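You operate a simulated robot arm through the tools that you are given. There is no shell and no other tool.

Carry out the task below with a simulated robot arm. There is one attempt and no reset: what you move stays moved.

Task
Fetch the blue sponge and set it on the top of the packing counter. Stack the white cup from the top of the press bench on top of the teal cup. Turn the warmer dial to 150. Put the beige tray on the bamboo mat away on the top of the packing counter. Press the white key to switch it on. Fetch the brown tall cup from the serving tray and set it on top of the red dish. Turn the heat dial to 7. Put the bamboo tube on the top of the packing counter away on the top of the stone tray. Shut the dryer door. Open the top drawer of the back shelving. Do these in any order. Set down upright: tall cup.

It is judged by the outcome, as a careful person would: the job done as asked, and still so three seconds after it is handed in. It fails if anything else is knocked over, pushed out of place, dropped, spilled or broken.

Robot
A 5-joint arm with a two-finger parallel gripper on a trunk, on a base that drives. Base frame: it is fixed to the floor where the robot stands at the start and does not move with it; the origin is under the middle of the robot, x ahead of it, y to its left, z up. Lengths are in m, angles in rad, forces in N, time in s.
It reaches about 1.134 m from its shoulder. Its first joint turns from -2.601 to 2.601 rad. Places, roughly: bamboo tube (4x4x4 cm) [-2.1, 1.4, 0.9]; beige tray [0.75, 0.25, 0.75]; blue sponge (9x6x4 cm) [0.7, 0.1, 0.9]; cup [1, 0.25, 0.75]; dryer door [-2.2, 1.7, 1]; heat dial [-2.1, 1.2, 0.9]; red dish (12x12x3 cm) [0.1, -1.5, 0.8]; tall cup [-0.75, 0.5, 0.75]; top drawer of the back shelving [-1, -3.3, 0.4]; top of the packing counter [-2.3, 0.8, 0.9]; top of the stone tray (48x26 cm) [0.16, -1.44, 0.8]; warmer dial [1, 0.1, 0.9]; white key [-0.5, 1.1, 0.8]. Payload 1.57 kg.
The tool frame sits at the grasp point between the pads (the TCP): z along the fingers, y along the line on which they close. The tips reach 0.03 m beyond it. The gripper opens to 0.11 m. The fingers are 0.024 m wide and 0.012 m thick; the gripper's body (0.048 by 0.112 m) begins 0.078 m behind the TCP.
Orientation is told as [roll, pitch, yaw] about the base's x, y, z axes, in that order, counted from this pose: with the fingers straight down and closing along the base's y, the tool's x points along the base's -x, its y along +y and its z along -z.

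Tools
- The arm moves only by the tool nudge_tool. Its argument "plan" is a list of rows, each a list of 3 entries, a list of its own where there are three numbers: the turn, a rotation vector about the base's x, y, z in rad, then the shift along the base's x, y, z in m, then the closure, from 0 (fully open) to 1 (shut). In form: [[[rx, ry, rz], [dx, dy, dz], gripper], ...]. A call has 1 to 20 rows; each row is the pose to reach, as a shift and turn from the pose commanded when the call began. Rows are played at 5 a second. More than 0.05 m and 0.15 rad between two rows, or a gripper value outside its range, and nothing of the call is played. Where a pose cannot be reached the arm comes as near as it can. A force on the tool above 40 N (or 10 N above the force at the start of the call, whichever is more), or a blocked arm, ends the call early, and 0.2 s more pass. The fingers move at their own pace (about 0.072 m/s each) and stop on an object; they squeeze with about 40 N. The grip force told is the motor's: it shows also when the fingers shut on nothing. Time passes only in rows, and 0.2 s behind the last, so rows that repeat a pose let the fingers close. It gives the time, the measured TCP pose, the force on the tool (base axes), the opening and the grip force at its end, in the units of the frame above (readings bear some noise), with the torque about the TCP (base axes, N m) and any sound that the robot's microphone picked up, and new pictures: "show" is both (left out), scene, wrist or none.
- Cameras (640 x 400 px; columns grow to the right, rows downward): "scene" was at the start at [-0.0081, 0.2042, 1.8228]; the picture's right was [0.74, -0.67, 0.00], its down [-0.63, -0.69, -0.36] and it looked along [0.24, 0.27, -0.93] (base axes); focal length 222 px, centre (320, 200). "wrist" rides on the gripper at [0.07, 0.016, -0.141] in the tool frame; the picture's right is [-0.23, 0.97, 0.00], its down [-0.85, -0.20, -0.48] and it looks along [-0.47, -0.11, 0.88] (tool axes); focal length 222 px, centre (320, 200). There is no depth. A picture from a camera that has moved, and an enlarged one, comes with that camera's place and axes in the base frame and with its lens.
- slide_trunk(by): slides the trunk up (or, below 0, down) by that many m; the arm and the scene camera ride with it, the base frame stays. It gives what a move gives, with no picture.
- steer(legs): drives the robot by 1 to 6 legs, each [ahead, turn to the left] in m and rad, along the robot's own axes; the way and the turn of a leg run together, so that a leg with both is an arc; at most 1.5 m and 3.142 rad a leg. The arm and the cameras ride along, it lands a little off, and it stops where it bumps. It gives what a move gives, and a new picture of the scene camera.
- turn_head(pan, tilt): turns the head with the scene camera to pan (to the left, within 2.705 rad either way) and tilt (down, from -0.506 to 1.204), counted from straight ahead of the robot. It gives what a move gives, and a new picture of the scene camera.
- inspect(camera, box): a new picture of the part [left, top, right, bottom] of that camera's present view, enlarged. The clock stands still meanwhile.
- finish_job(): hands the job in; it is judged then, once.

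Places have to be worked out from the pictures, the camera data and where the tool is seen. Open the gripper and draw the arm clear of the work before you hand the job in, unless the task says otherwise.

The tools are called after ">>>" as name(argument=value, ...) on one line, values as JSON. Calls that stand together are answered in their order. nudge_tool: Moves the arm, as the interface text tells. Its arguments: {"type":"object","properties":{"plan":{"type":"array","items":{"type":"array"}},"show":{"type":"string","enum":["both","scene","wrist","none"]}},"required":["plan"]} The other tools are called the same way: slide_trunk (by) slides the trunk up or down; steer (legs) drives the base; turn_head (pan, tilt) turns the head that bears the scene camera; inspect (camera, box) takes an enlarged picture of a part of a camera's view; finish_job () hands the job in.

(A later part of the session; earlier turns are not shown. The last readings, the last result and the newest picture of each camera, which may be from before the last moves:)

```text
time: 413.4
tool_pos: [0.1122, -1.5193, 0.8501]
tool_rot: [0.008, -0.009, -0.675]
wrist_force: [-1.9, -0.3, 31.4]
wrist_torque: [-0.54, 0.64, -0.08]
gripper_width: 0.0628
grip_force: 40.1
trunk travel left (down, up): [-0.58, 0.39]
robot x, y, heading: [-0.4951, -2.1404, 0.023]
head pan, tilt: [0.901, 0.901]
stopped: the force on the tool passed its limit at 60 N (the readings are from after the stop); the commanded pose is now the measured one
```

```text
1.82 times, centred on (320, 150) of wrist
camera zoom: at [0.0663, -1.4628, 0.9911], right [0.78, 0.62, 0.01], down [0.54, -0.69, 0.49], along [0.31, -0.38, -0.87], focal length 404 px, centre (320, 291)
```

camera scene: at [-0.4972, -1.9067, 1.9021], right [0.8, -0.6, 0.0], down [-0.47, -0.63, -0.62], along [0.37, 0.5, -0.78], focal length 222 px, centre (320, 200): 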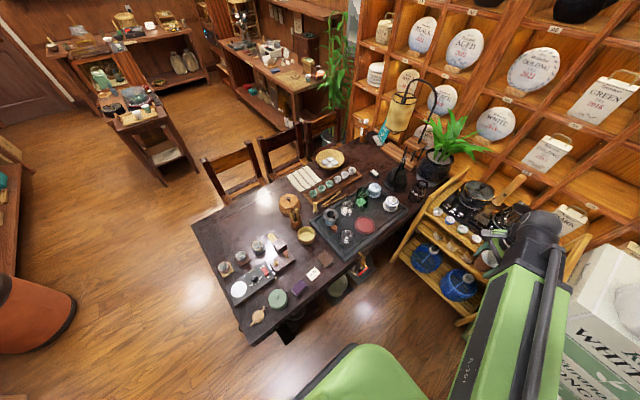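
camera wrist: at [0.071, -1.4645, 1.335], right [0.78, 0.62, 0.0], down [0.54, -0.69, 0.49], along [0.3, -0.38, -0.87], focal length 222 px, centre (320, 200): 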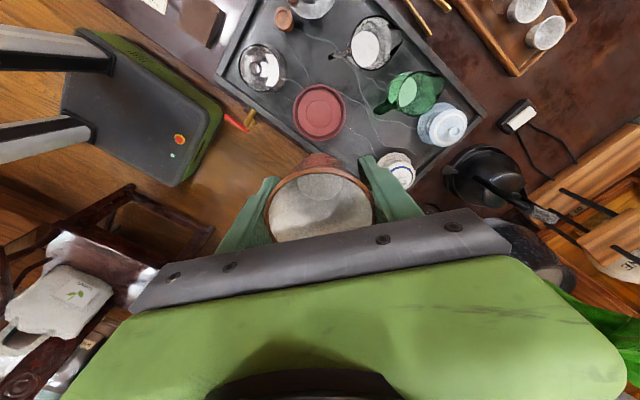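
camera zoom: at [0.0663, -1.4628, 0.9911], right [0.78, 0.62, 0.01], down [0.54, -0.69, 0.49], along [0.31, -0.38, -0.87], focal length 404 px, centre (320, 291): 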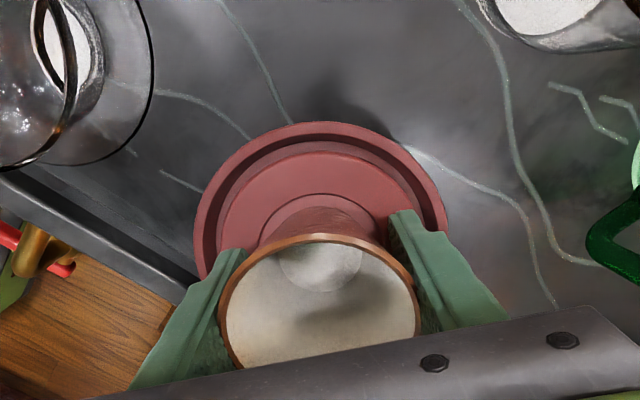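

The SW fingertip met the dish floor, so the cup's base is practically on it. I relieve 1 mm and open slowly.

>>> slide_trunk(by=0.001)

>>> nudge_tool(plan=[[[0, 0, 0], [0, 0, 0], 0.45], [[0, 0, 0], [0, 0, 0], 0.4], [[0, 0, 0], [0, 0, 0], 0.36], [[0, 0, 0], [0, 0, 0], 0.32], [[0, 0, 0], [0, 0, 0], 0.32]], show="wrist")

>>> inspect(camera="wrist", box=[160, 40, 480, 260])

```text
time: 413.9
tool_pos: [0.1116, -1.5199, 0.8502]
tool_rot: [0.005, -0.009, -0.671]
wrist_force: [-7.1, -5.8, 20.5]
wrist_torque: [-0.55, 0.58, -0.05]
gripper_width: 0.0625
grip_force: 39.8
trunk travel left (down, up): [-0.581, 0.389]
robot x, y, heading: [-0.4943, -2.14, 0.025]
head pan, tilt: [0.901, 0.901]
```

```text
time: 415.1
tool_pos: [0.1118, -1.519, 0.8502]
tool_rot: [0.007, -0.011, -0.672]
wrist_force: [5.2, 8.8, 38.3]
wrist_torque: [-0.61, 0.94, -0.03]
gripper_width: 0.0653
grip_force: 0.0
trunk travel left (down, up): [-0.581, 0.389]
robot x, y, heading: [-0.4946, -2.1354, 0.026]
head pan, tilt: [0.901, 0.901]
camera wrist: at [0.0669, -1.462, 0.9911], right [0.78, 0.62, 0.01], down [0.54, -0.69, 0.49], along [0.31, -0.38, -0.87], focal length 222 px, centre (320, 200)
```

wrist: 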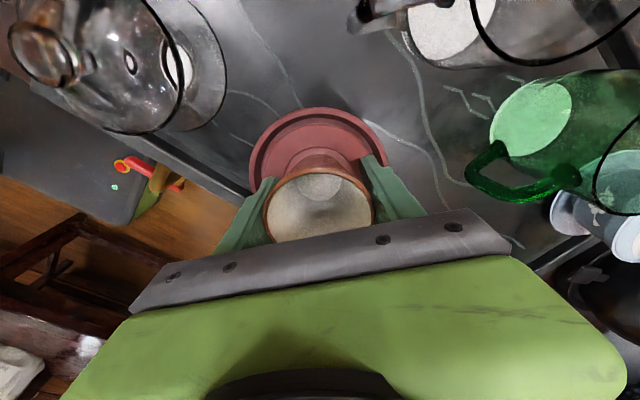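

```text
1.82 times, centred on (320, 150) of wrist
camera zoom: at [0.0669, -1.462, 0.9911], right [0.78, 0.62, 0.01], down [0.54, -0.69, 0.49], along [0.31, -0.38, -0.87], focal length 404 px, centre (320, 291)
```

zoom: 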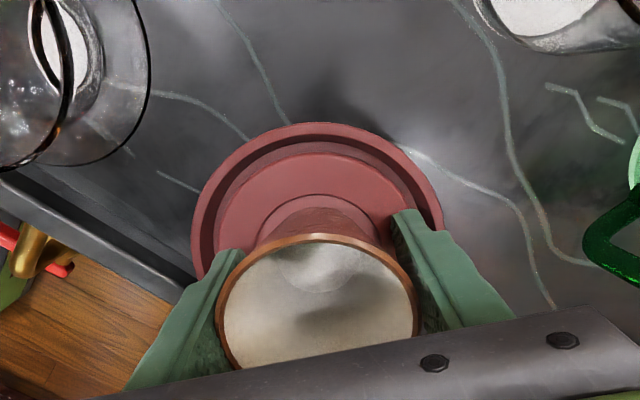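

The fingertips press on the dish's inner wall while opening; the cup is already released (65 mm gap vs 63). I raise straight up in small steps.

>>> slide_trunk(by=0.008)

>>> inspect(camera="wrist", box=[160, 40, 480, 260])

```text
time: 415.7
tool_pos: [0.1142, -1.5175, 0.8567]
tool_rot: [0.003, -0.008, -0.673]
wrist_force: [-0.5, 0.6, 0.0]
wrist_torque: [-0.03, 0.01, -0.01]
gripper_width: 0.0746
grip_force: 0.0
trunk travel left (down, up): [-0.589, 0.381]
robot x, y, heading: [-0.4959, -2.1381, 0.021]
head pan, tilt: [0.901, 0.901]
```

```text
1.82 times, centred on (320, 150) of wrist
camera zoom: at [0.0685, -1.4608, 0.9963], right [0.78, 0.62, 0.01], down [0.54, -0.69, 0.49], along [0.31, -0.38, -0.87], focal length 404 px, centre (320, 291)
```

zoom: 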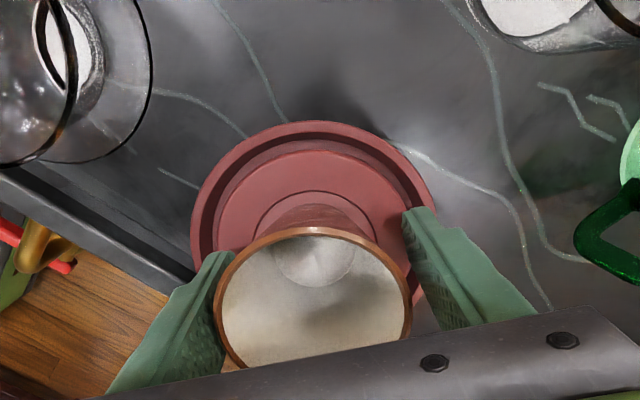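

The cup stands free and upright. I shift 3 mm to centre the fingers around it and raise.

>>> nudge_tool(plan=[[[0, 0, 0], [-0.002, -0.002, 0], 0.3], [[0, 0, 0], [-0.0025, -0.002, 0], 0.25]], show="none")

>>> slide_trunk(by=0.12)

>>> inspect(camera="wrist", box=[160, 40, 480, 260])

>>> inspect(camera="scene", box=[310, 100, 430, 220])

```text
time: 416.3
tool_pos: [0.1103, -1.5196, 0.8564]
tool_rot: [0.005, -0.01, -0.671]
wrist_force: [-1.4, 1.1, 0.2]
wrist_torque: [0.0, 0.0, 0.03]
gripper_width: 0.0826
grip_force: 0.1
trunk travel left (down, up): [-0.589, 0.381]
robot x, y, heading: [-0.492, -2.1344, 0.025]
head pan, tilt: [0.901, 0.901]
```

```text
time: 417.8
tool_pos: [0.1105, -1.5196, 0.9764]
tool_rot: [0.004, -0.009, -0.672]
wrist_force: [-0.4, -0.2, -0.5]
wrist_torque: [-0.01, 0.01, -0.01]
gripper_width: 0.0825
grip_force: 0.0
trunk travel left (down, up): [-0.709, 0.261]
robot x, y, heading: [-0.4948, -2.1357, 0.03]
head pan, tilt: [0.901, 0.901]
```

```text
1.82 times, centred on (320, 150) of wrist
camera zoom: at [0.066, -1.4628, 1.1168], right [0.78, 0.62, 0.01], down [0.54, -0.69, 0.49], along [0.31, -0.38, -0.87], focal length 404 px, centre (320, 291)
```

zoom: 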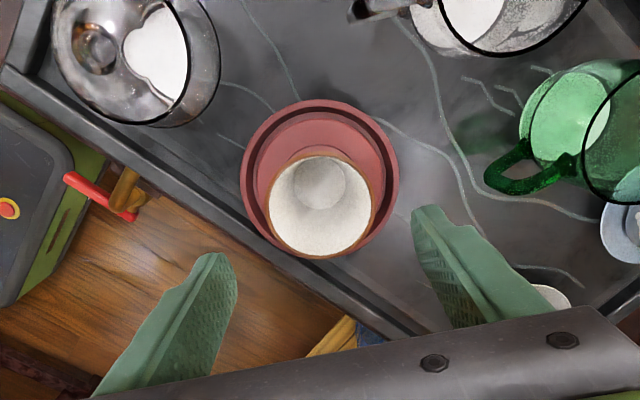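

```text
3.33 times, centred on (370, 160) of scene
camera zoom: at [-0.4972, -1.9065, 1.684], right [0.8, -0.6, 0.0], down [-0.47, -0.63, -0.62], along [0.37, 0.5, -0.78], focal length 739 px, centre (153, 333)
```

zoom: 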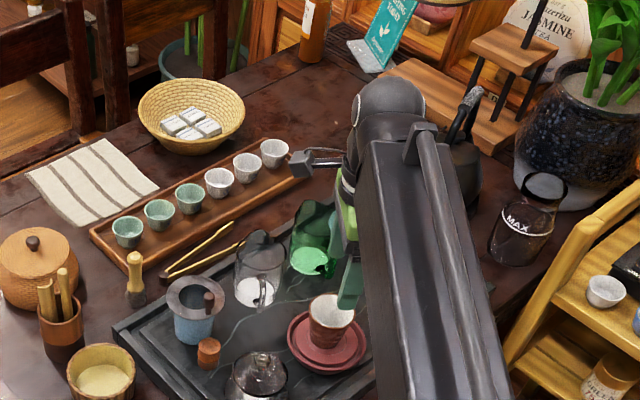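

The brown cup stands upright on the red dish, and the tube stands on the stone tray. Now I retract and drive back toward the serving table / press bench for the white key and the beige tray.

>>> slide_trunk(by=0.24)

>>> nudge_tool(plan=[[[0, 0, 0], [0, -0.045, 0], 0.2], [[0, 0, 0], [0, -0.09, 0], 0.2], [[0, 0, 0], [0, -0.135, 0], 0.2], [[0, 0, 0], [0, -0.18, 0], 0.2], [[0, 0, 0], [0, -0.225, 0], 0.2], [[0, 0, 0], [0, -0.27, 0], 0.2], [[0, 0, 0], [0, -0.315, 0], 0.2], [[0, 0, 0], [0, -0.36, 0], 0.2], [[0, 0, 0], [0, -0.405, 0], 0.2], [[0, 0, 0], [0, -0.45, 0], 0.2], [[0, 0, 0], [0, -0.49, 0], 0.2], [[0, 0, 0], [0, -0.53, 0], 0.2]], show="none")

>>> steer(legs=[[-0.55, 0]])

```text
time: 420.3
tool_pos: [0.1099, -1.5195, 1.2162]
tool_rot: [0.007, -0.009, -0.672]
wrist_force: [0.5, 0.0, 0.4]
wrist_torque: [0.01, 0.01, 0.02]
gripper_width: 0.0827
grip_force: 0.1
trunk travel left (down, up): [-0.949, 0.021]
robot x, y, heading: [-0.4937, -2.1392, 0.022]
head pan, tilt: [0.901, 0.901]
```

```text
time: 422.9
tool_pos: [0.1125, -2.0503, 1.2152]
tool_rot: [0.005, -0.009, -0.672]
wrist_force: [0.3, -0.7, -0.3]
wrist_torque: [0.03, -0.02, -0.02]
gripper_width: 0.088
grip_force: 0.2
trunk travel left (down, up): [-0.949, 0.021]
robot x, y, heading: [-0.4916, -2.1374, 0.022]
head pan, tilt: [0.901, 0.901]
```

```text
time: 426.0
tool_pos: [-0.4307, -2.0599, 1.2167]
tool_rot: [0.006, -0.009, -0.665]
wrist_force: [0.4, 0.4, 0.1]
wrist_torque: [0.01, -0.05, 0.01]
gripper_width: 0.0881
grip_force: 0.0
trunk travel left (down, up): [-0.949, 0.021]
robot x, y, heading: [-1.0339, -2.153, 0.036]
head pan, tilt: [0.901, 0.901]
camera scene: at [-1.0436, -1.921, 1.924], right [0.81, -0.59, 0.0], down [-0.46, -0.63, -0.62], along [0.37, 0.5, -0.78], focal length 222 px, centre (320, 200)
```

scene: 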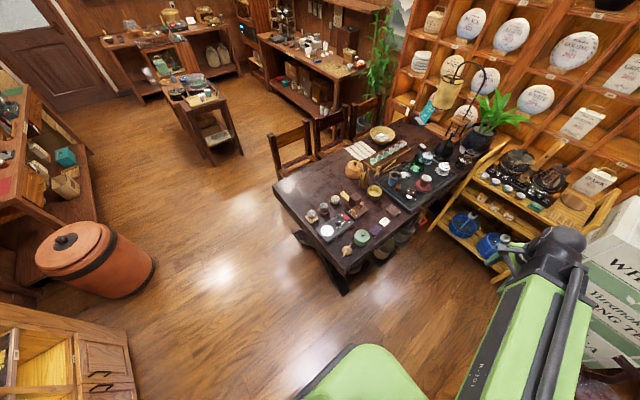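

Next I turn left to face +y and drive 2.15 m north past the table end.

>>> steer(legs=[[0, 1.55]])

>>> steer(legs=[[1.1, 0], [1.08, 0]])

>>> turn_head(pan=-1.2, tilt=0.9)

```text
time: 430.2
tool_pos: [-1.1146, -1.5413, 1.2154]
tool_rot: [0.002, -0.009, 0.884]
wrist_force: [-0.6, 1.1, 0.0]
wrist_torque: [-0.05, -0.06, -0.01]
gripper_width: 0.0881
grip_force: 0.1
trunk travel left (down, up): [-0.949, 0.021]
robot x, y, heading: [-1.0784, -2.1521, 1.58]
head pan, tilt: [0.901, 0.901]
camera scene: at [-1.315, -2.1483, 1.9235], right [0.62, 0.79, 0.0], down [0.62, -0.48, -0.62], along [-0.49, 0.38, -0.79], focal length 222 px, centre (320, 200)
```

scene: 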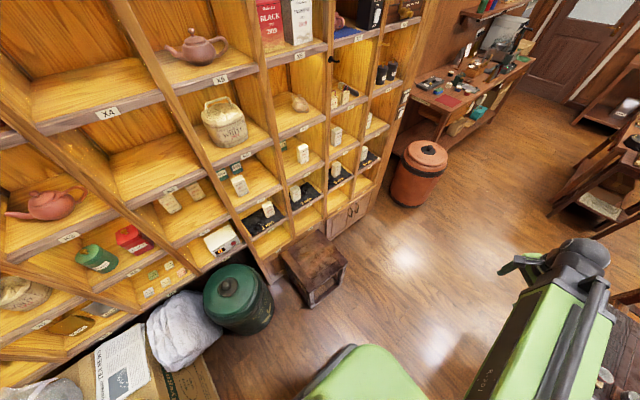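

```text
time: 441.0
tool_pos: [-1.1243, 0.6487, 1.2166]
tool_rot: [0.003, -0.008, 0.891]
wrist_force: [-0.1, 0.5, 0.7]
wrist_torque: [-0.05, -0.01, 0.03]
gripper_width: 0.0882
grip_force: 0.1
trunk travel left (down, up): [-0.949, 0.021]
robot x, y, heading: [-1.089, 0.0439, 1.586]
head pan, tilt: [0.901, 0.901]
camera scene: at [-1.3188, 0.0409, 1.924], right [0.61, 0.79, 0.0], down [0.62, -0.48, -0.62], along [-0.49, 0.38, -0.78], focal length 222 px, centre (320, 200)
```

scene: 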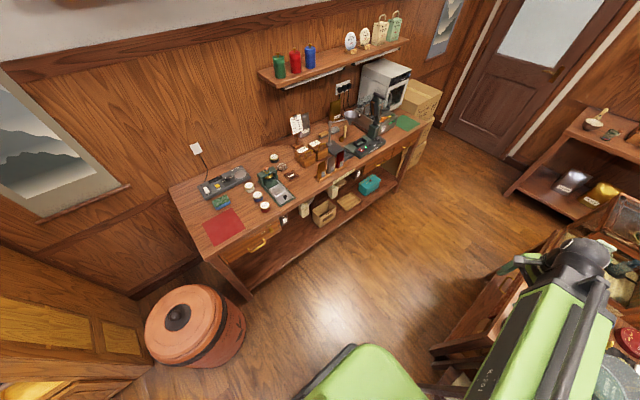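

```text
time: 443.0
tool_pos: [-1.1239, 0.6481, 1.2147]
tool_rot: [0.005, -0.009, 0.889]
wrist_force: [0.1, -0.1, -0.2]
wrist_torque: [0.02, 0.02, 0.03]
gripper_width: 0.0881
grip_force: 0.0
trunk travel left (down, up): [-0.949, 0.021]
robot x, y, heading: [-1.0912, 0.0439, 1.584]
head pan, tilt: [-1.201, 0.901]
camera scene: at [-1.189, 0.0223, 1.924], right [0.37, -0.93, 0.0], down [-0.73, -0.29, -0.62], along [0.58, 0.23, -0.78], focal length 222 px, centre (320, 200)
```

scene: 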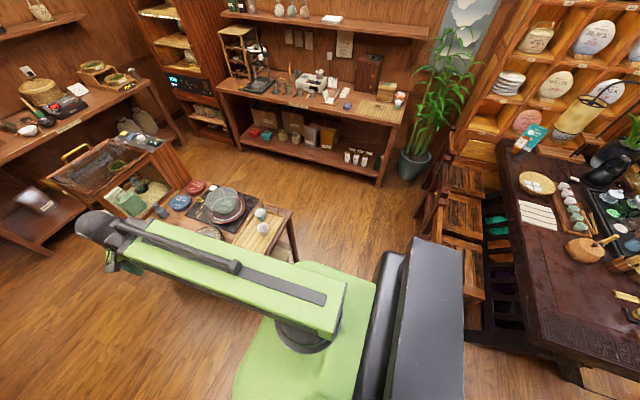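

I turn right to heading 0 and drive along the corridor between chairs and serving table.

>>> steer(legs=[[0, -1.575]])

>>> turn_head(pan=0.0, tilt=0.9)

```text
time: 447.2
tool_pos: [-0.4804, 0.0712, 1.215]
tool_rot: [0.004, -0.007, -0.682]
wrist_force: [0.0, 0.2, -0.4]
wrist_torque: [0.02, 0.0, -0.01]
gripper_width: 0.088
grip_force: 0.1
trunk travel left (down, up): [-0.949, 0.021]
robot x, y, heading: [-1.0883, 0.0028, 0.02]
head pan, tilt: [-1.201, 0.901]
camera scene: at [-1.1068, 0.0989, 1.9243], right [-0.92, -0.38, 0.0], down [-0.3, 0.73, -0.62], along [0.24, -0.57, -0.78], focal length 222 px, centre (320, 200)
```

scene: 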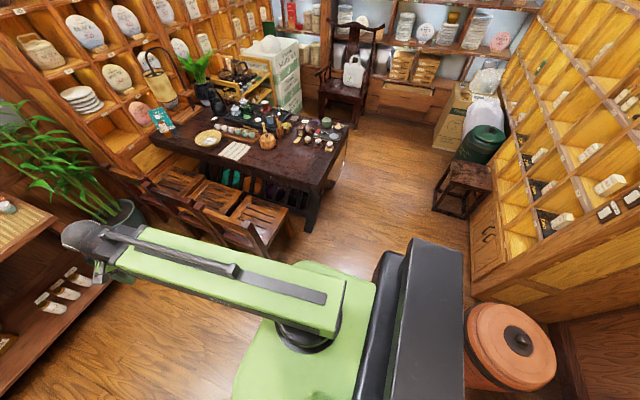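

```text
time: 448.6
tool_pos: [-0.4824, 0.0748, 1.2152]
tool_rot: [0.004, -0.011, -0.683]
wrist_force: [0.6, 0.4, -0.1]
wrist_torque: [-0.04, 0.02, 0.01]
gripper_width: 0.0882
grip_force: 0.1
trunk travel left (down, up): [-0.949, 0.021]
robot x, y, heading: [-1.0873, 0.0022, 0.021]
head pan, tilt: [0.0, 0.901]
camera scene: at [-1.0625, 0.1746, 1.924], right [0.02, -1.0, 0.0], down [-0.78, -0.02, -0.62], along [0.62, 0.01, -0.78], focal length 222 px, centre (320, 200)
```

scene: 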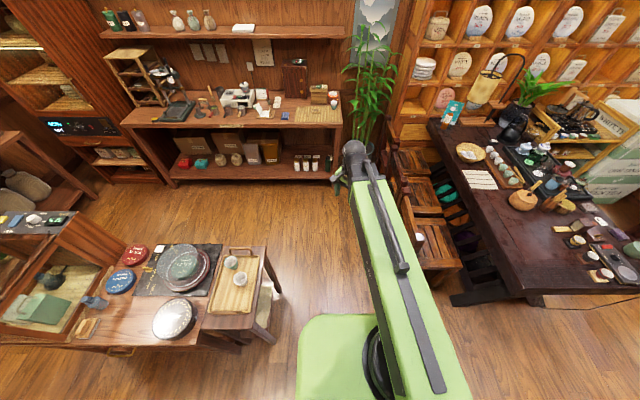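

Corridor: table legs at y≈0.52, chairs at y≈-0.39; I am at y≈0. I drive 1.14 m east.

>>> steer(legs=[[1.14, 0.02]])

>>> turn_head(pan=2.4, tilt=0.9)

>>> inspect(camera="scene", box=[240, 80, 480, 240])

```text
time: 454.5
tool_pos: [0.6712, 0.1429, 1.2152]
tool_rot: [0.005, -0.008, -0.646]
wrist_force: [0.7, -0.5, 0.9]
wrist_torque: [0.01, 0.0, 0.0]
gripper_width: 0.088
grip_force: 0.1
trunk travel left (down, up): [-0.949, 0.021]
robot x, y, heading: [0.0694, 0.0511, 0.06]
head pan, tilt: [0.0, 0.901]
camera scene: at [0.088, 0.2212, 1.924], right [0.06, -1.0, 0.0], down [-0.78, -0.05, -0.62], along [0.62, 0.04, -0.78], focal length 222 px, centre (320, 200)
```

scene: 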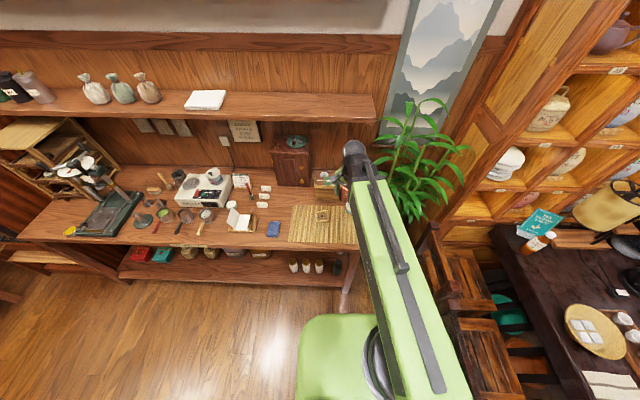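

```text
time: 456.7
tool_pos: [0.6714, 0.1423, 1.2163]
tool_rot: [0.004, -0.01, -0.645]
wrist_force: [-0.2, 1.4, -0.5]
wrist_torque: [-0.01, 0.03, -0.02]
gripper_width: 0.0879
grip_force: 0.0
trunk travel left (down, up): [-0.949, 0.021]
robot x, y, heading: [0.0693, 0.0523, 0.06]
head pan, tilt: [2.4, 0.901]
camera scene: at [-0.0465, 0.2645, 1.924], right [0.63, 0.78, 0.0], down [0.61, -0.5, -0.62], along [-0.48, 0.39, -0.78], focal length 222 px, centre (320, 200)
```

scene: 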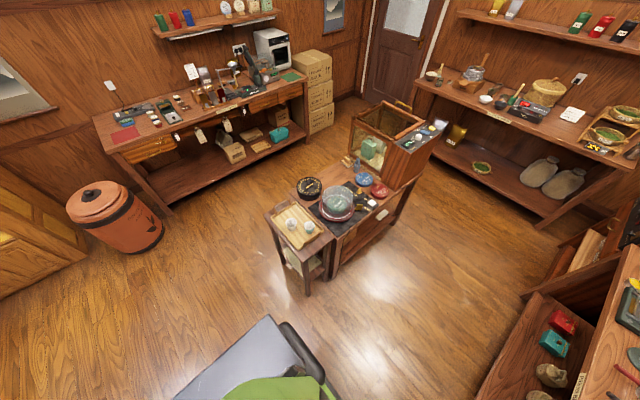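

```text
2.50 times, centred on (360, 160) of scene
camera zoom: at [-0.0465, 0.2645, 1.924], right [0.63, 0.78, 0.0], down [0.61, -0.5, -0.62], along [-0.48, 0.39, -0.78], focal length 554 px, centre (220, 300)
```

zoom: 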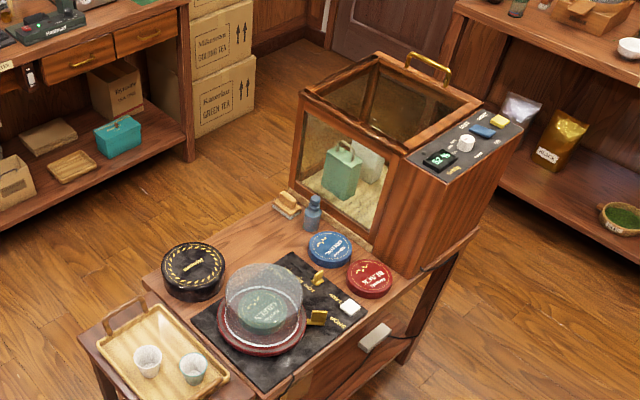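

The white key is at (-0.512, 1.068, ~0.80). I back up 0.33 m so that it is within reach to the left-front.

>>> steer(legs=[[-0.33, 0]])

>>> nudge_tool(plan=[[[0, 0, 0.1], [-0.02, 0.04, 0], 0.5], [[0, 0, 0.2], [-0.04, 0.08, 0], 0.8], [[0, 0, 0.3], [-0.06, 0.12, 0], 1], [[0, 0, 0.4], [-0.085, 0.16, 0], 1], [[0, 0, 0.5], [-0.11, 0.2, 0], 1], [[0, 0, 0.6], [-0.14, 0.235, 0], 1], [[0, 0, 0.7], [-0.175, 0.27, 0], 1], [[0, 0, 0.8], [-0.21, 0.305, 0], 1], [[0, 0, 0.9], [-0.245, 0.335, 0], 1], [[0, 0, 1.0], [-0.285, 0.365, 0], 1], [[0, 0, 1.1], [-0.325, 0.395, 0], 1], [[0, 0, 1.2], [-0.365, 0.42, 0], 1], [[0, 0, 1.3], [-0.41, 0.44, 0], 1], [[0, 0, 1.4], [-0.455, 0.46, 0], 1], [[0, 0, 1.5], [-0.5, 0.48, 0], 1], [[0, 0, 1.6], [-0.545, 0.5, 0], 1]], show="scene")

```text
time: 458.9
tool_pos: [0.3327, 0.1212, 1.2163]
tool_rot: [0.005, -0.01, -0.649]
wrist_force: [-0.7, -0.7, 0.3]
wrist_torque: [-0.02, -0.01, 0.02]
gripper_width: 0.0883
grip_force: 0.1
trunk travel left (down, up): [-0.949, 0.021]
robot x, y, heading: [-0.2758, 0.0296, 0.052]
head pan, tilt: [2.4, 0.901]
camera scene: at [-0.3846, 0.2453, 1.9239], right [0.64, 0.77, 0.0], down [0.6, -0.5, -0.62], along [-0.48, 0.4, -0.78], focal length 222 px, centre (320, 200)
```

scene: 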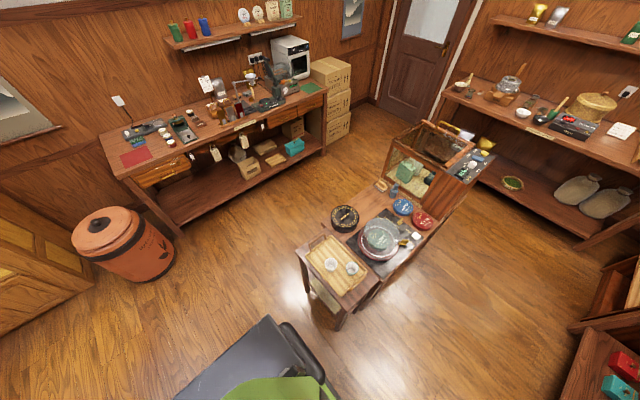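

```text
time: 462.3
tool_pos: [-0.2116, 0.6227, 1.2158]
tool_rot: [0.003, -0.011, 0.95]
wrist_force: [-0.2, -0.1, -0.4]
wrist_torque: [-0.01, 0.01, 0.01]
gripper_width: 0.0001
grip_force: 21.3
out of reach, approached as far as the arm can: row 8
trunk travel left (down, up): [-0.949, 0.021]
robot x, y, heading: [-0.2684, 0.0269, 0.049]
head pan, tilt: [2.4, 0.901]
camera scene: at [-0.3841, 0.246, 1.9239], right [0.64, 0.77, 0.0], down [0.6, -0.5, -0.62], along [-0.48, 0.4, -0.78], focal length 222 px, centre (320, 200)
```

scene: 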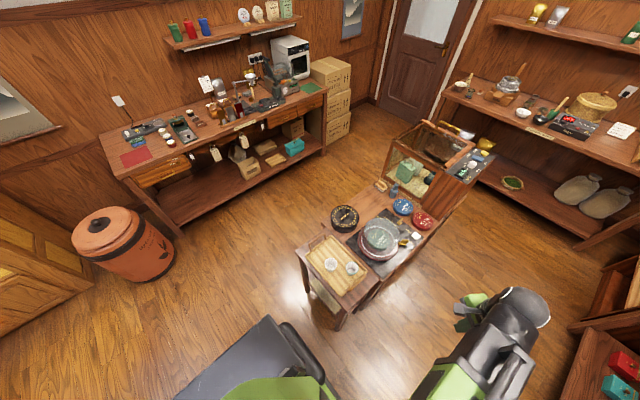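

I extend toward the key at high level with the gripper closed.

>>> nudge_tool(plan=[[[0, 0, 0], [-0.025, 0.036, 0], 1], [[0, 0, 0], [-0.05, 0.072, 0], 1], [[0, 0, 0], [-0.075, 0.108, 0], 1], [[0, 0, 0], [-0.1, 0.144, 0], 1], [[0, 0, 0], [-0.125, 0.18, 0], 1], [[0, 0, 0], [-0.15, 0.216, 0], 1], [[0, 0, 0], [-0.175, 0.252, 0], 1], [[0, 0, 0], [-0.2, 0.288, 0], 1], [[0, 0, 0], [-0.225, 0.324, 0], 1], [[0, 0, 0], [-0.25, 0.36, 0], 1], [[0, 0, 0], [-0.275, 0.396, 0], 1], [[0, 0, 0], [-0.295, 0.43, 0], 1]], show="both")

>>> inspect(camera="wrist", box=[200, 40, 440, 220])

```text
time: 464.9
tool_pos: [-0.449, 0.9006, 1.2157]
tool_rot: [0.006, -0.01, 0.949]
wrist_force: [-0.4, -0.1, 0.2]
wrist_torque: [0.03, 0.01, -0.01]
gripper_width: 0.0002
grip_force: 21.1
out of reach, approached as far as the arm can: row 9, 10, 11, 12
trunk travel left (down, up): [-0.949, 0.021]
robot x, y, heading: [-0.2733, 0.0294, 0.049]
head pan, tilt: [2.4, 0.901]
camera scene: at [-0.3832, 0.2457, 1.924], right [0.64, 0.77, 0.0], down [0.6, -0.5, -0.62], along [-0.48, 0.4, -0.78], focal length 222 px, centre (320, 200)
camera wrist: at [-0.5025, 0.8532, 1.3566], right [-0.66, 0.75, 0.01], down [0.66, 0.57, 0.49], along [0.36, 0.33, -0.87], focal length 222 px, centre (320, 200)
```

scene: 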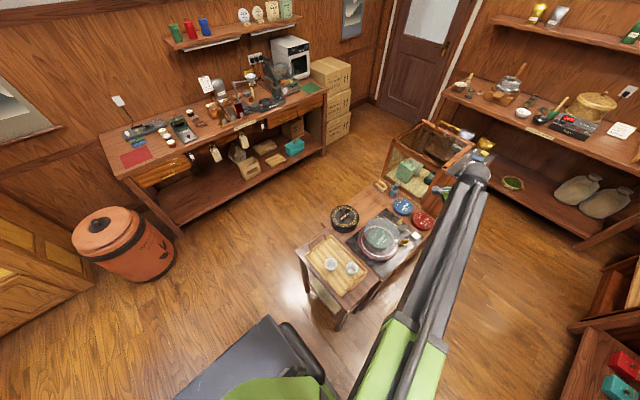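
wrist: 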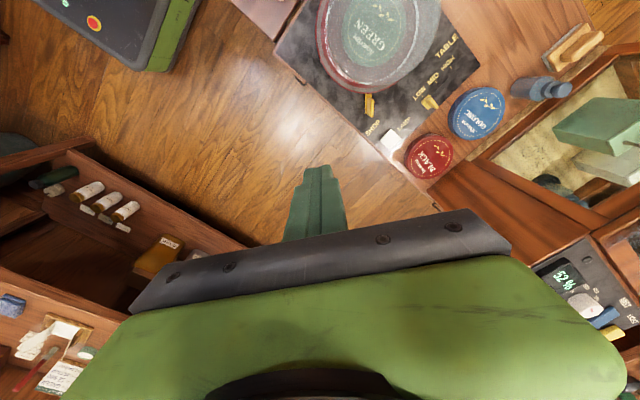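

```text
2.22 times, centred on (320, 130) of wrist
camera zoom: at [-0.5025, 0.8532, 1.3566], right [-0.66, 0.75, 0.01], down [0.66, 0.57, 0.49], along [0.36, 0.33, -0.87], focal length 494 px, centre (320, 356)
```

zoom: 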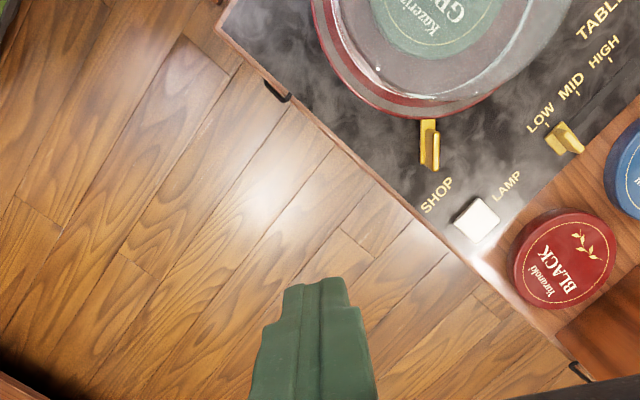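

The arm's limit here is r≈0.89; the key ("LAMP", (-0.515, 1.077)) is too far. I retract and reposition the base further north-east.

>>> nudge_tool(plan=[[[0, 0, 0], [0.025, -0.036, 0], 1], [[0, 0, 0], [0.05, -0.072, 0], 1], [[0, 0, 0], [0.075, -0.108, 0], 1], [[0, 0, 0], [0.1, -0.144, 0], 1], [[0, 0, 0], [0.13, -0.18, 0], 1], [[0, 0, 0], [0.16, -0.216, 0], 1], [[0, 0, 0], [0.19, -0.25, 0], 1], [[0, 0, 0], [0.23, -0.28, 0], 1], [[0, 0, 0], [0.27, -0.305, 0], 1], [[0, 0, 0], [0.315, -0.325, 0], 1], [[0, 0, 0], [0.36, -0.34, 0], 1], [[0, 0, 0], [0.405, -0.36, 0], 1], [[0, 0, 0], [0.445, -0.39, 0], 1], [[0, 0, 0], [0.485, -0.42, 0], 1], [[0, 0, 0], [0.52, -0.455, 0], 1], [[0, 0, 0], [0.55, -0.495, 0], 1]], show="none")

>>> steer(legs=[[0.35, 0.3]])

>>> turn_head(pan=-1.6, tilt=1.0)

```text
time: 468.3
tool_pos: [0.1215, 0.4305, 1.2156]
tool_rot: [0.006, -0.006, 0.951]
wrist_force: [0.6, -0.6, 0.0]
wrist_torque: [0.03, 0.02, 0.01]
gripper_width: 0.0
grip_force: 21.5
out of reach, approached as far as the arm can: row 3, 4, 5, 6, 7, 8, 9, 10, 11, 12, 13, 14, 15, 16
trunk travel left (down, up): [-0.949, 0.021]
robot x, y, heading: [-0.2695, 0.0311, 0.052]
head pan, tilt: [2.4, 0.901]
```

```text
time: 470.6
tool_pos: [0.3206, 0.5985, 1.215]
tool_rot: [0.005, -0.007, 1.251]
wrist_force: [0.3, -0.1, 0.3]
wrist_torque: [0.02, 0.01, -0.01]
gripper_width: 0.0
grip_force: 21.2
trunk travel left (down, up): [-0.949, 0.021]
robot x, y, heading: [0.0713, 0.0958, 0.347]
head pan, tilt: [2.4, 0.901]
camera scene: at [-0.1021, 0.2695, 1.9241], right [0.38, 0.92, 0.0], down [0.72, -0.3, -0.62], along [-0.57, 0.24, -0.78], focal length 222 px, centre (320, 200)
```

scene: 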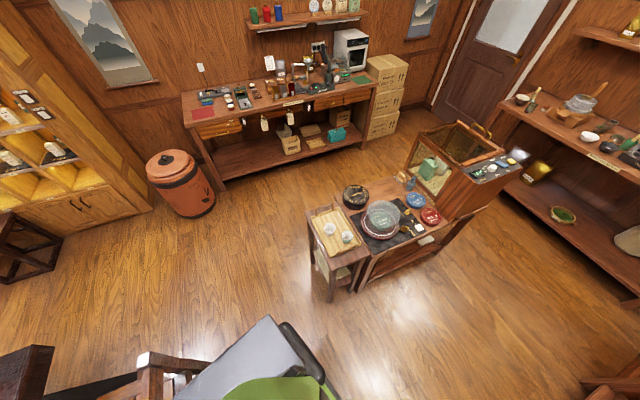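

```text
time: 473.8
tool_pos: [0.3213, 0.5987, 1.2168]
tool_rot: [0.004, -0.007, 1.252]
wrist_force: [0.7, 0.1, 0.5]
wrist_torque: [0.0, -0.01, -0.01]
gripper_width: 0.0
grip_force: 21.6
trunk travel left (down, up): [-0.949, 0.021]
robot x, y, heading: [0.0683, 0.0959, 0.348]
head pan, tilt: [-1.6, 1.0]
camera scene: at [-0.0113, 0.1739, 1.9168], right [-0.95, -0.31, 0.0], down [-0.26, 0.8, -0.54], along [0.17, -0.51, -0.84], focal length 222 px, centre (320, 200)
```

scene: 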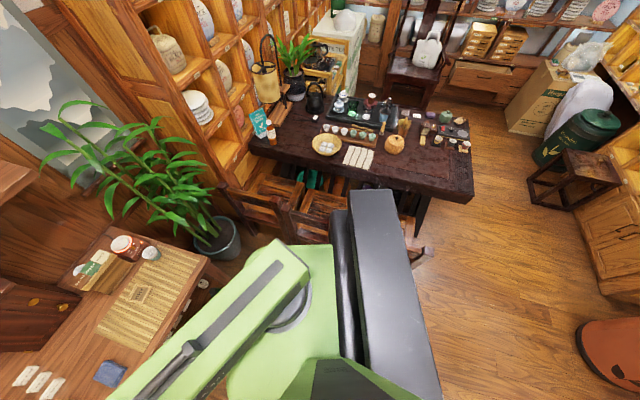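

Room to turn: chair backs are ≥0.48 m from the base centre. I turn left 1.22 rad and drive 0.42 m north.

>>> steer(legs=[[0, 1.22]])

>>> steer(legs=[[0.42, 0]])

>>> turn_head(pan=0.5, tilt=0.9)

```text
time: 477.3
tool_pos: [-0.3348, 0.5123, 1.2188]
tool_rot: [0.013, 0.043, 2.483]
wrist_force: [0.5, -0.5, 0.6]
wrist_torque: [0.07, 0.07, -0.05]
gripper_width: 0.0001
grip_force: 21.4
trunk travel left (down, up): [-0.949, 0.021]
robot x, y, heading: [0.0204, 0.0971, 1.563]
head pan, tilt: [-1.6, 1.0]
camera scene: at [-0.0797, 0.0444, 1.917], right [-0.04, -1.0, 0.0], down [-0.84, 0.03, -0.54], along [0.54, -0.02, -0.84], focal length 222 px, centre (320, 200)
```

scene: 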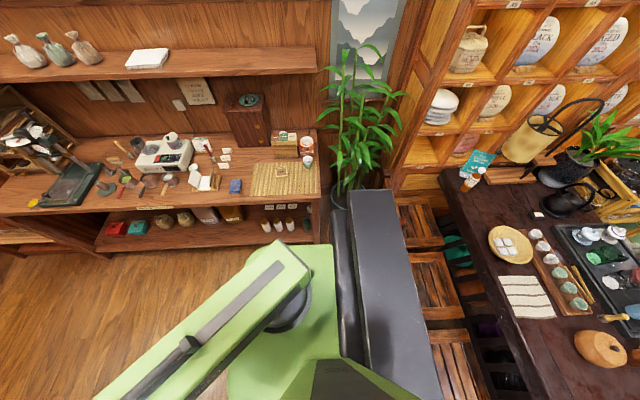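

```text
time: 479.9
tool_pos: [-0.3292, 0.9434, 1.2174]
tool_rot: [0.014, 0.044, 2.475]
wrist_force: [-0.2, 0.0, 0.1]
wrist_torque: [-0.03, 0.02, -0.01]
gripper_width: 0.0
grip_force: 21.7
trunk travel left (down, up): [-0.949, 0.021]
robot x, y, heading: [0.0201, 0.5171, 1.557]
head pan, tilt: [-1.6, 1.0]
camera scene: at [-0.0794, 0.4744, 1.9169], right [-0.04, -1.0, 0.0], down [-0.84, 0.04, -0.54], along [0.54, -0.02, -0.84], focal length 222 px, centre (320, 200)
```

scene: 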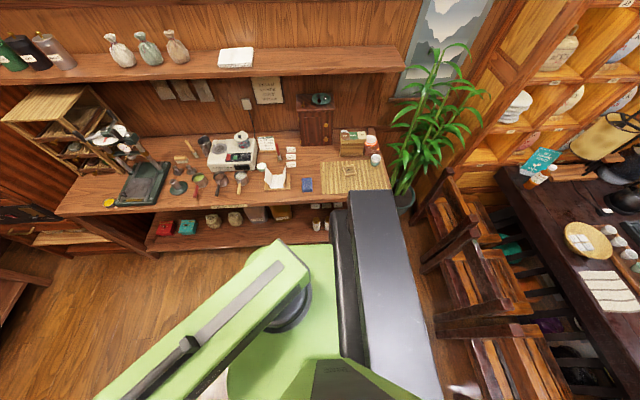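

```text
time: 481.9
tool_pos: [-0.329, 0.9422, 1.2166]
tool_rot: [0.012, 0.045, 2.476]
wrist_force: [0.1, 0.1, -0.4]
wrist_torque: [-0.02, 0.0, 0.03]
gripper_width: 0.0001
grip_force: 21.5
trunk travel left (down, up): [-0.949, 0.021]
robot x, y, heading: [0.0234, 0.5207, 1.556]
head pan, tilt: [0.499, 0.901]
camera scene: at [-0.1842, 0.5428, 1.924], right [0.89, 0.47, 0.0], down [0.36, -0.69, -0.62], along [-0.29, 0.55, -0.78], focal length 222 px, centre (320, 200)
```

scene: 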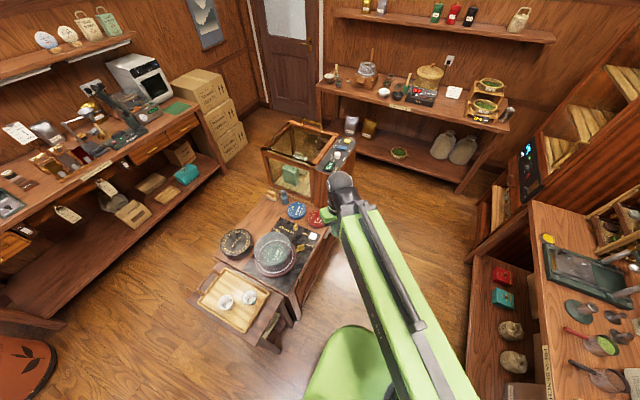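

Now the key is at r≈0.77. I straighten the tool and move over the key.

>>> nudge_tool(plan=[[[0.01, 0.007, 0], [-0.037, 0.027, 0], 1], [[0.02, 0.014, 0], [-0.074, 0.054, 0], 1], [[0.037, 0.028, 0], [-0.111, 0.081, 0], 1], [[0.037, 0.028, 0], [-0.148, 0.108, 0], 1], [[0.037, 0.028, 0], [-0.186, 0.135, 0], 1], [[0.037, 0.028, 0], [-0.186, 0.135, 0], 1]], show="none")

>>> slide_trunk(by=-0.2)

>>> inspect(camera="wrist", box=[160, 20, 480, 220])

>>> inspect(camera="scene", box=[250, 140, 370, 260])

```text
time: 483.3
tool_pos: [-0.5109, 1.0781, 1.2167]
tool_rot: [-0.001, -0.003, 2.476]
wrist_force: [0.1, 0.2, 0.3]
wrist_torque: [0.03, 0.02, 0.0]
gripper_width: 0.0
grip_force: 21.2
trunk travel left (down, up): [-0.949, 0.021]
robot x, y, heading: [0.0252, 0.5194, 1.555]
head pan, tilt: [0.499, 0.901]
```

```text
time: 485.4
tool_pos: [-0.5119, 1.0789, 1.0153]
tool_rot: [0.002, -0.001, 2.475]
wrist_force: [-0.8, 0.4, 0.5]
wrist_torque: [-0.01, 0.01, -0.01]
gripper_width: 0.0001
grip_force: 21.7
trunk travel left (down, up): [-0.749, 0.221]
robot x, y, heading: [0.0232, 0.518, 1.56]
head pan, tilt: [0.499, 0.901]
```

```text
2.00 times, centred on (320, 120) of wrist
camera zoom: at [-0.4663, 1.0234, 1.1576], right [-0.78, -0.62, 0.0], down [-0.55, 0.69, 0.48], along [-0.3, 0.37, -0.88], focal length 444 px, centre (320, 360)
```

zoom: 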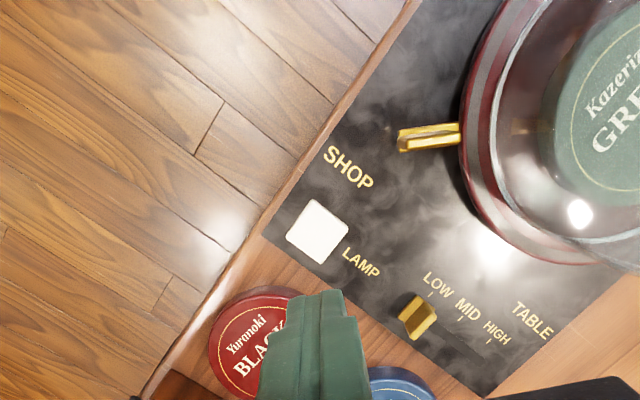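

```text
3.33 times, centred on (310, 200) of scene
camera zoom: at [-0.1842, 0.5429, 1.7241], right [0.88, 0.47, 0.0], down [0.36, -0.69, -0.62], along [-0.29, 0.55, -0.78], focal length 739 px, centre (353, 200)
```

zoom: 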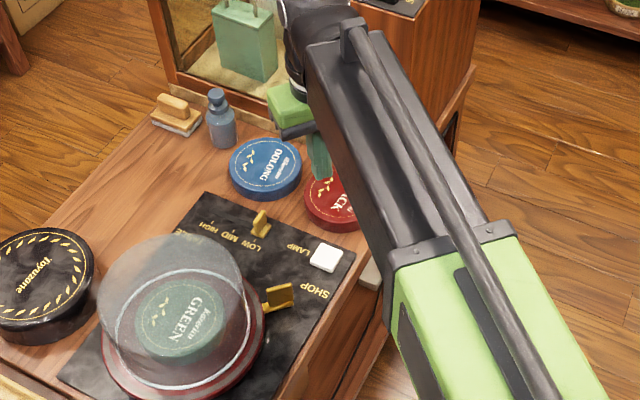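

The LAMP key is at (-0.519, 1.089, ≈0.78). I align over it and lower to just above, then press in small steps.

>>> nudge_tool(plan=[[[0, 0, 0], [-0.004, 0.005, 0], 1], [[0, 0, 0], [-0.007, 0.01, 0], 1]], show="none")

>>> slide_trunk(by=-0.17)

>>> inspect(camera="wrist", box=[200, 60, 440, 220])

>>> inspect(camera="scene", box=[260, 120, 360, 220])

```text
time: 486.0
tool_pos: [-0.5186, 1.089, 1.0173]
tool_rot: [0.001, 0.0, 2.475]
wrist_force: [0.4, 1.2, -0.6]
wrist_torque: [0.0, -0.04, 0.01]
gripper_width: 0.0
grip_force: 20.9
trunk travel left (down, up): [-0.749, 0.221]
robot x, y, heading: [0.0188, 0.5209, 1.557]
head pan, tilt: [0.499, 0.901]
```

```text
time: 488.0
tool_pos: [-0.5186, 1.0889, 0.8463]
tool_rot: [0.0, 0.001, 2.476]
wrist_force: [-0.4, 0.0, -0.7]
wrist_torque: [0.01, 0.01, 0.0]
gripper_width: 0.0
grip_force: 21.3
trunk travel left (down, up): [-0.579, 0.391]
robot x, y, heading: [0.0224, 0.5143, 1.557]
head pan, tilt: [0.499, 0.901]
```

```text
2.50 times, centred on (320, 140) of wrist
camera zoom: at [-0.4729, 1.0337, 0.9876], right [-0.78, -0.62, 0.0], down [-0.55, 0.69, 0.48], along [-0.3, 0.37, -0.88], focal length 555 px, centre (320, 350)
```

zoom: 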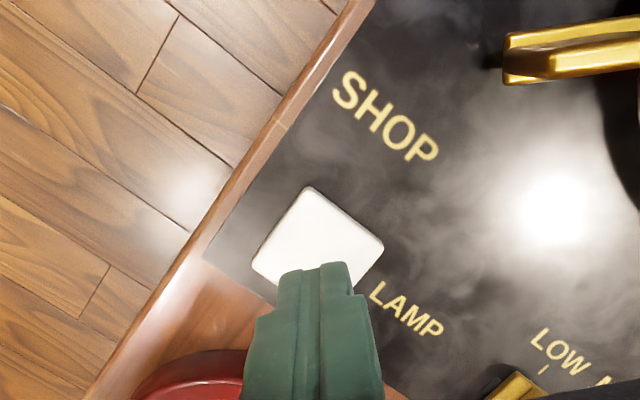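

```text
4.00 times, centred on (310, 170) of scene
camera zoom: at [-0.1842, 0.5429, 1.5541], right [0.88, 0.47, 0.0], down [0.36, -0.69, -0.62], along [-0.29, 0.55, -0.78], focal length 887 px, centre (360, 320)
```

zoom: 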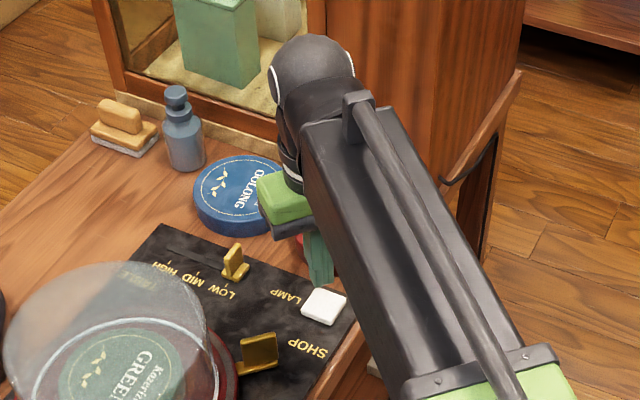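

Tip is about 5 mm off centre; I correct and press down in steps.

>>> nudge_tool(plan=[[[0, 0, 0], [0.004, -0.0025, 0], 1], [[0, 0, 0], [0.004, -0.0025, 0], 1]], show="none")

>>> slide_trunk(by=-0.028)

>>> slide_trunk(by=-0.006)

```text
time: 488.6
tool_pos: [-0.5134, 1.086, 0.8458]
tool_rot: [-0.001, -0.001, 2.475]
wrist_force: [0.5, 0.1, 0.9]
wrist_torque: [0.02, 0.01, 0.0]
gripper_width: 0.0001
grip_force: 21.4
trunk travel left (down, up): [-0.579, 0.391]
robot x, y, heading: [0.0219, 0.5244, 1.556]
head pan, tilt: [0.499, 0.901]
```

```text
time: 489.3
tool_pos: [-0.5136, 1.0858, 0.8171]
tool_rot: [0.001, 0.0, 2.475]
wrist_force: [0.9, 1.4, 0.3]
wrist_torque: [0.04, 0.01, 0.0]
gripper_width: 0.0
grip_force: 21.5
trunk travel left (down, up): [-0.551, 0.419]
robot x, y, heading: [0.0254, 0.5161, 1.559]
head pan, tilt: [0.499, 0.901]
```

```text
time: 489.8
tool_pos: [-0.5161, 1.0857, 0.8119]
tool_rot: [-0.001, -0.001, 2.476]
wrist_force: [-0.3, 0.0, -0.3]
wrist_torque: [0.01, 0.02, 0.03]
gripper_width: 0.0
grip_force: 21.1
trunk travel left (down, up): [-0.545, 0.425]
robot x, y, heading: [0.0207, 0.5183, 1.56]
head pan, tilt: [0.499, 0.901]
```

No contact yet at tip z≈0.782; I continue in 4 mm steps.

>>> slide_trunk(by=-0.004)

>>> slide_trunk(by=-0.004)

>>> inspect(camera="wrist", box=[200, 60, 440, 220])

```text
time: 490.4
tool_pos: [-0.5136, 1.0867, 0.8085]
tool_rot: [0.0, 0.0, 2.475]
wrist_force: [-0.3, 0.0, -0.4]
wrist_torque: [0.02, 0.0, -0.02]
gripper_width: 0.0
grip_force: 21.2
trunk travel left (down, up): [-0.541, 0.429]
robot x, y, heading: [0.0244, 0.5161, 1.556]
head pan, tilt: [0.499, 0.901]
```

```text
time: 490.9
tool_pos: [-0.5147, 1.0862, 0.8035]
tool_rot: [0.001, -0.001, 2.476]
wrist_force: [0.6, 0.1, 0.2]
wrist_torque: [0.0, -0.03, -0.02]
gripper_width: 0.0
grip_force: 21.6
trunk travel left (down, up): [-0.537, 0.433]
robot x, y, heading: [0.0255, 0.518, 1.56]
head pan, tilt: [0.499, 0.901]
```

```text
2.50 times, centred on (320, 140) of wrist
camera zoom: at [-0.4687, 1.0311, 0.9455], right [-0.78, -0.62, 0.0], down [-0.55, 0.69, 0.48], along [-0.3, 0.37, -0.88], focal length 555 px, centre (320, 350)
```

zoom: 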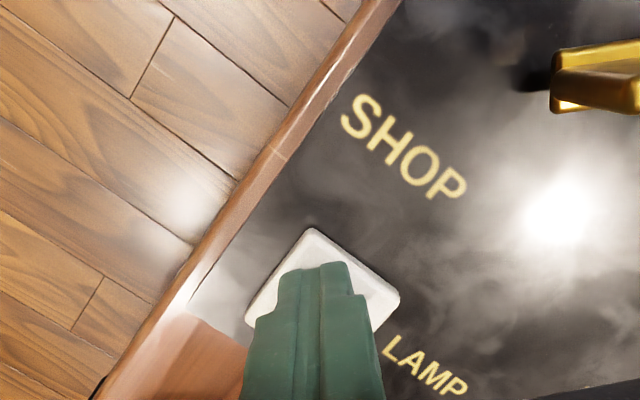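

Still no force; I keep lowering by 3 mm steps.

>>> slide_trunk(by=-0.003)

>>> slide_trunk(by=-0.003)

>>> slide_trunk(by=-0.003)

```text
time: 491.4
tool_pos: [-0.514, 1.0875, 0.8012]
tool_rot: [0.001, -0.002, 2.476]
wrist_force: [-0.3, 0.6, 2.6]
wrist_torque: [0.0, -0.02, 0.01]
gripper_width: 0.0
grip_force: 20.7
trunk travel left (down, up): [-0.534, 0.436]
robot x, y, heading: [0.0219, 0.5151, 1.56]
head pan, tilt: [0.499, 0.901]
heard: click
```

```text
time: 491.9
tool_pos: [-0.5147, 1.0858, 0.7984]
tool_rot: [-0.001, -0.001, 2.474]
wrist_force: [-3.7, 4.2, 13.0]
wrist_torque: [0.11, 0.09, 0.02]
gripper_width: 0.0001
grip_force: 21.7
trunk travel left (down, up): [-0.531, 0.439]
robot x, y, heading: [0.0232, 0.5167, 1.564]
head pan, tilt: [0.499, 0.901]
```

```text
time: 492.5
tool_pos: [-0.5134, 1.0866, 0.7966]
tool_rot: [0.001, -0.004, 2.476]
wrist_force: [-9.9, 9.7, 31.0]
wrist_torque: [0.24, 0.2, -0.01]
gripper_width: 0.0002
grip_force: 21.1
trunk travel left (down, up): [-0.528, 0.442]
robot x, y, heading: [0.0273, 0.5183, 1.556]
head pan, tilt: [0.499, 0.901]
```

A click was heard: the key has switched. I raise the tool and check that it stays on.

>>> slide_trunk(by=0.05)

>>> slide_trunk(by=0.3)

>>> inspect(camera="wrist", box=[200, 40, 440, 220])

>>> inspect(camera="scene", box=[180, 100, 420, 300])

```text
time: 493.4
tool_pos: [-0.5155, 1.0861, 0.845]
tool_rot: [0.0, 0.001, 2.474]
wrist_force: [0.4, 0.4, -0.1]
wrist_torque: [0.02, 0.0, 0.0]
gripper_width: 0.0001
grip_force: 20.8
trunk travel left (down, up): [-0.578, 0.392]
robot x, y, heading: [0.0242, 0.5179, 1.559]
head pan, tilt: [0.499, 0.901]
```

```text
time: 496.4
tool_pos: [-0.5137, 1.0858, 1.1456]
tool_rot: [-0.002, 0.0, 2.476]
wrist_force: [-0.3, -0.5, 1.2]
wrist_torque: [-0.06, -0.02, 0.05]
gripper_width: 0.0
grip_force: 20.8
trunk travel left (down, up): [-0.878, 0.092]
robot x, y, heading: [0.0238, 0.5227, 1.559]
head pan, tilt: [0.499, 0.901]
```

```text
2.22 times, centred on (320, 130) of wrist
camera zoom: at [-0.4688, 1.0311, 1.2864], right [-0.78, -0.62, 0.0], down [-0.55, 0.69, 0.48], along [-0.3, 0.37, -0.88], focal length 494 px, centre (320, 356)
```

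zoom: 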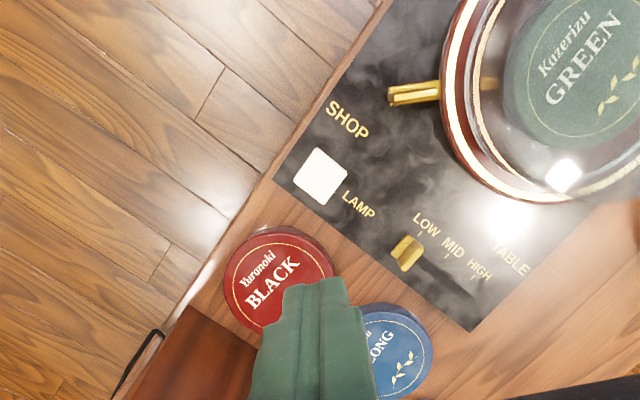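

```text
2.00 times, centred on (300, 200) of scene
camera zoom: at [-0.1843, 0.5429, 1.853], right [0.88, 0.47, 0.0], down [0.37, -0.69, -0.62], along [-0.29, 0.55, -0.78], focal length 444 px, centre (360, 200)
```

zoom: 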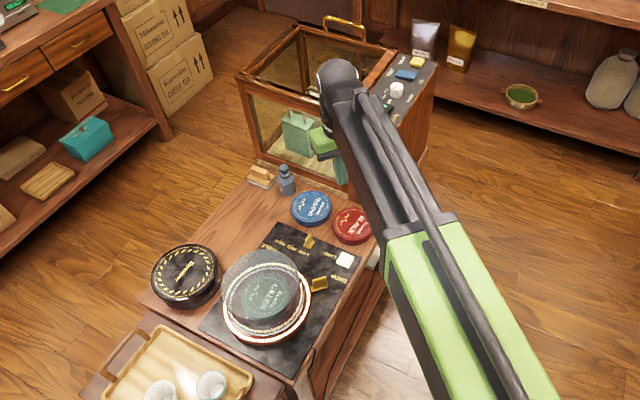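

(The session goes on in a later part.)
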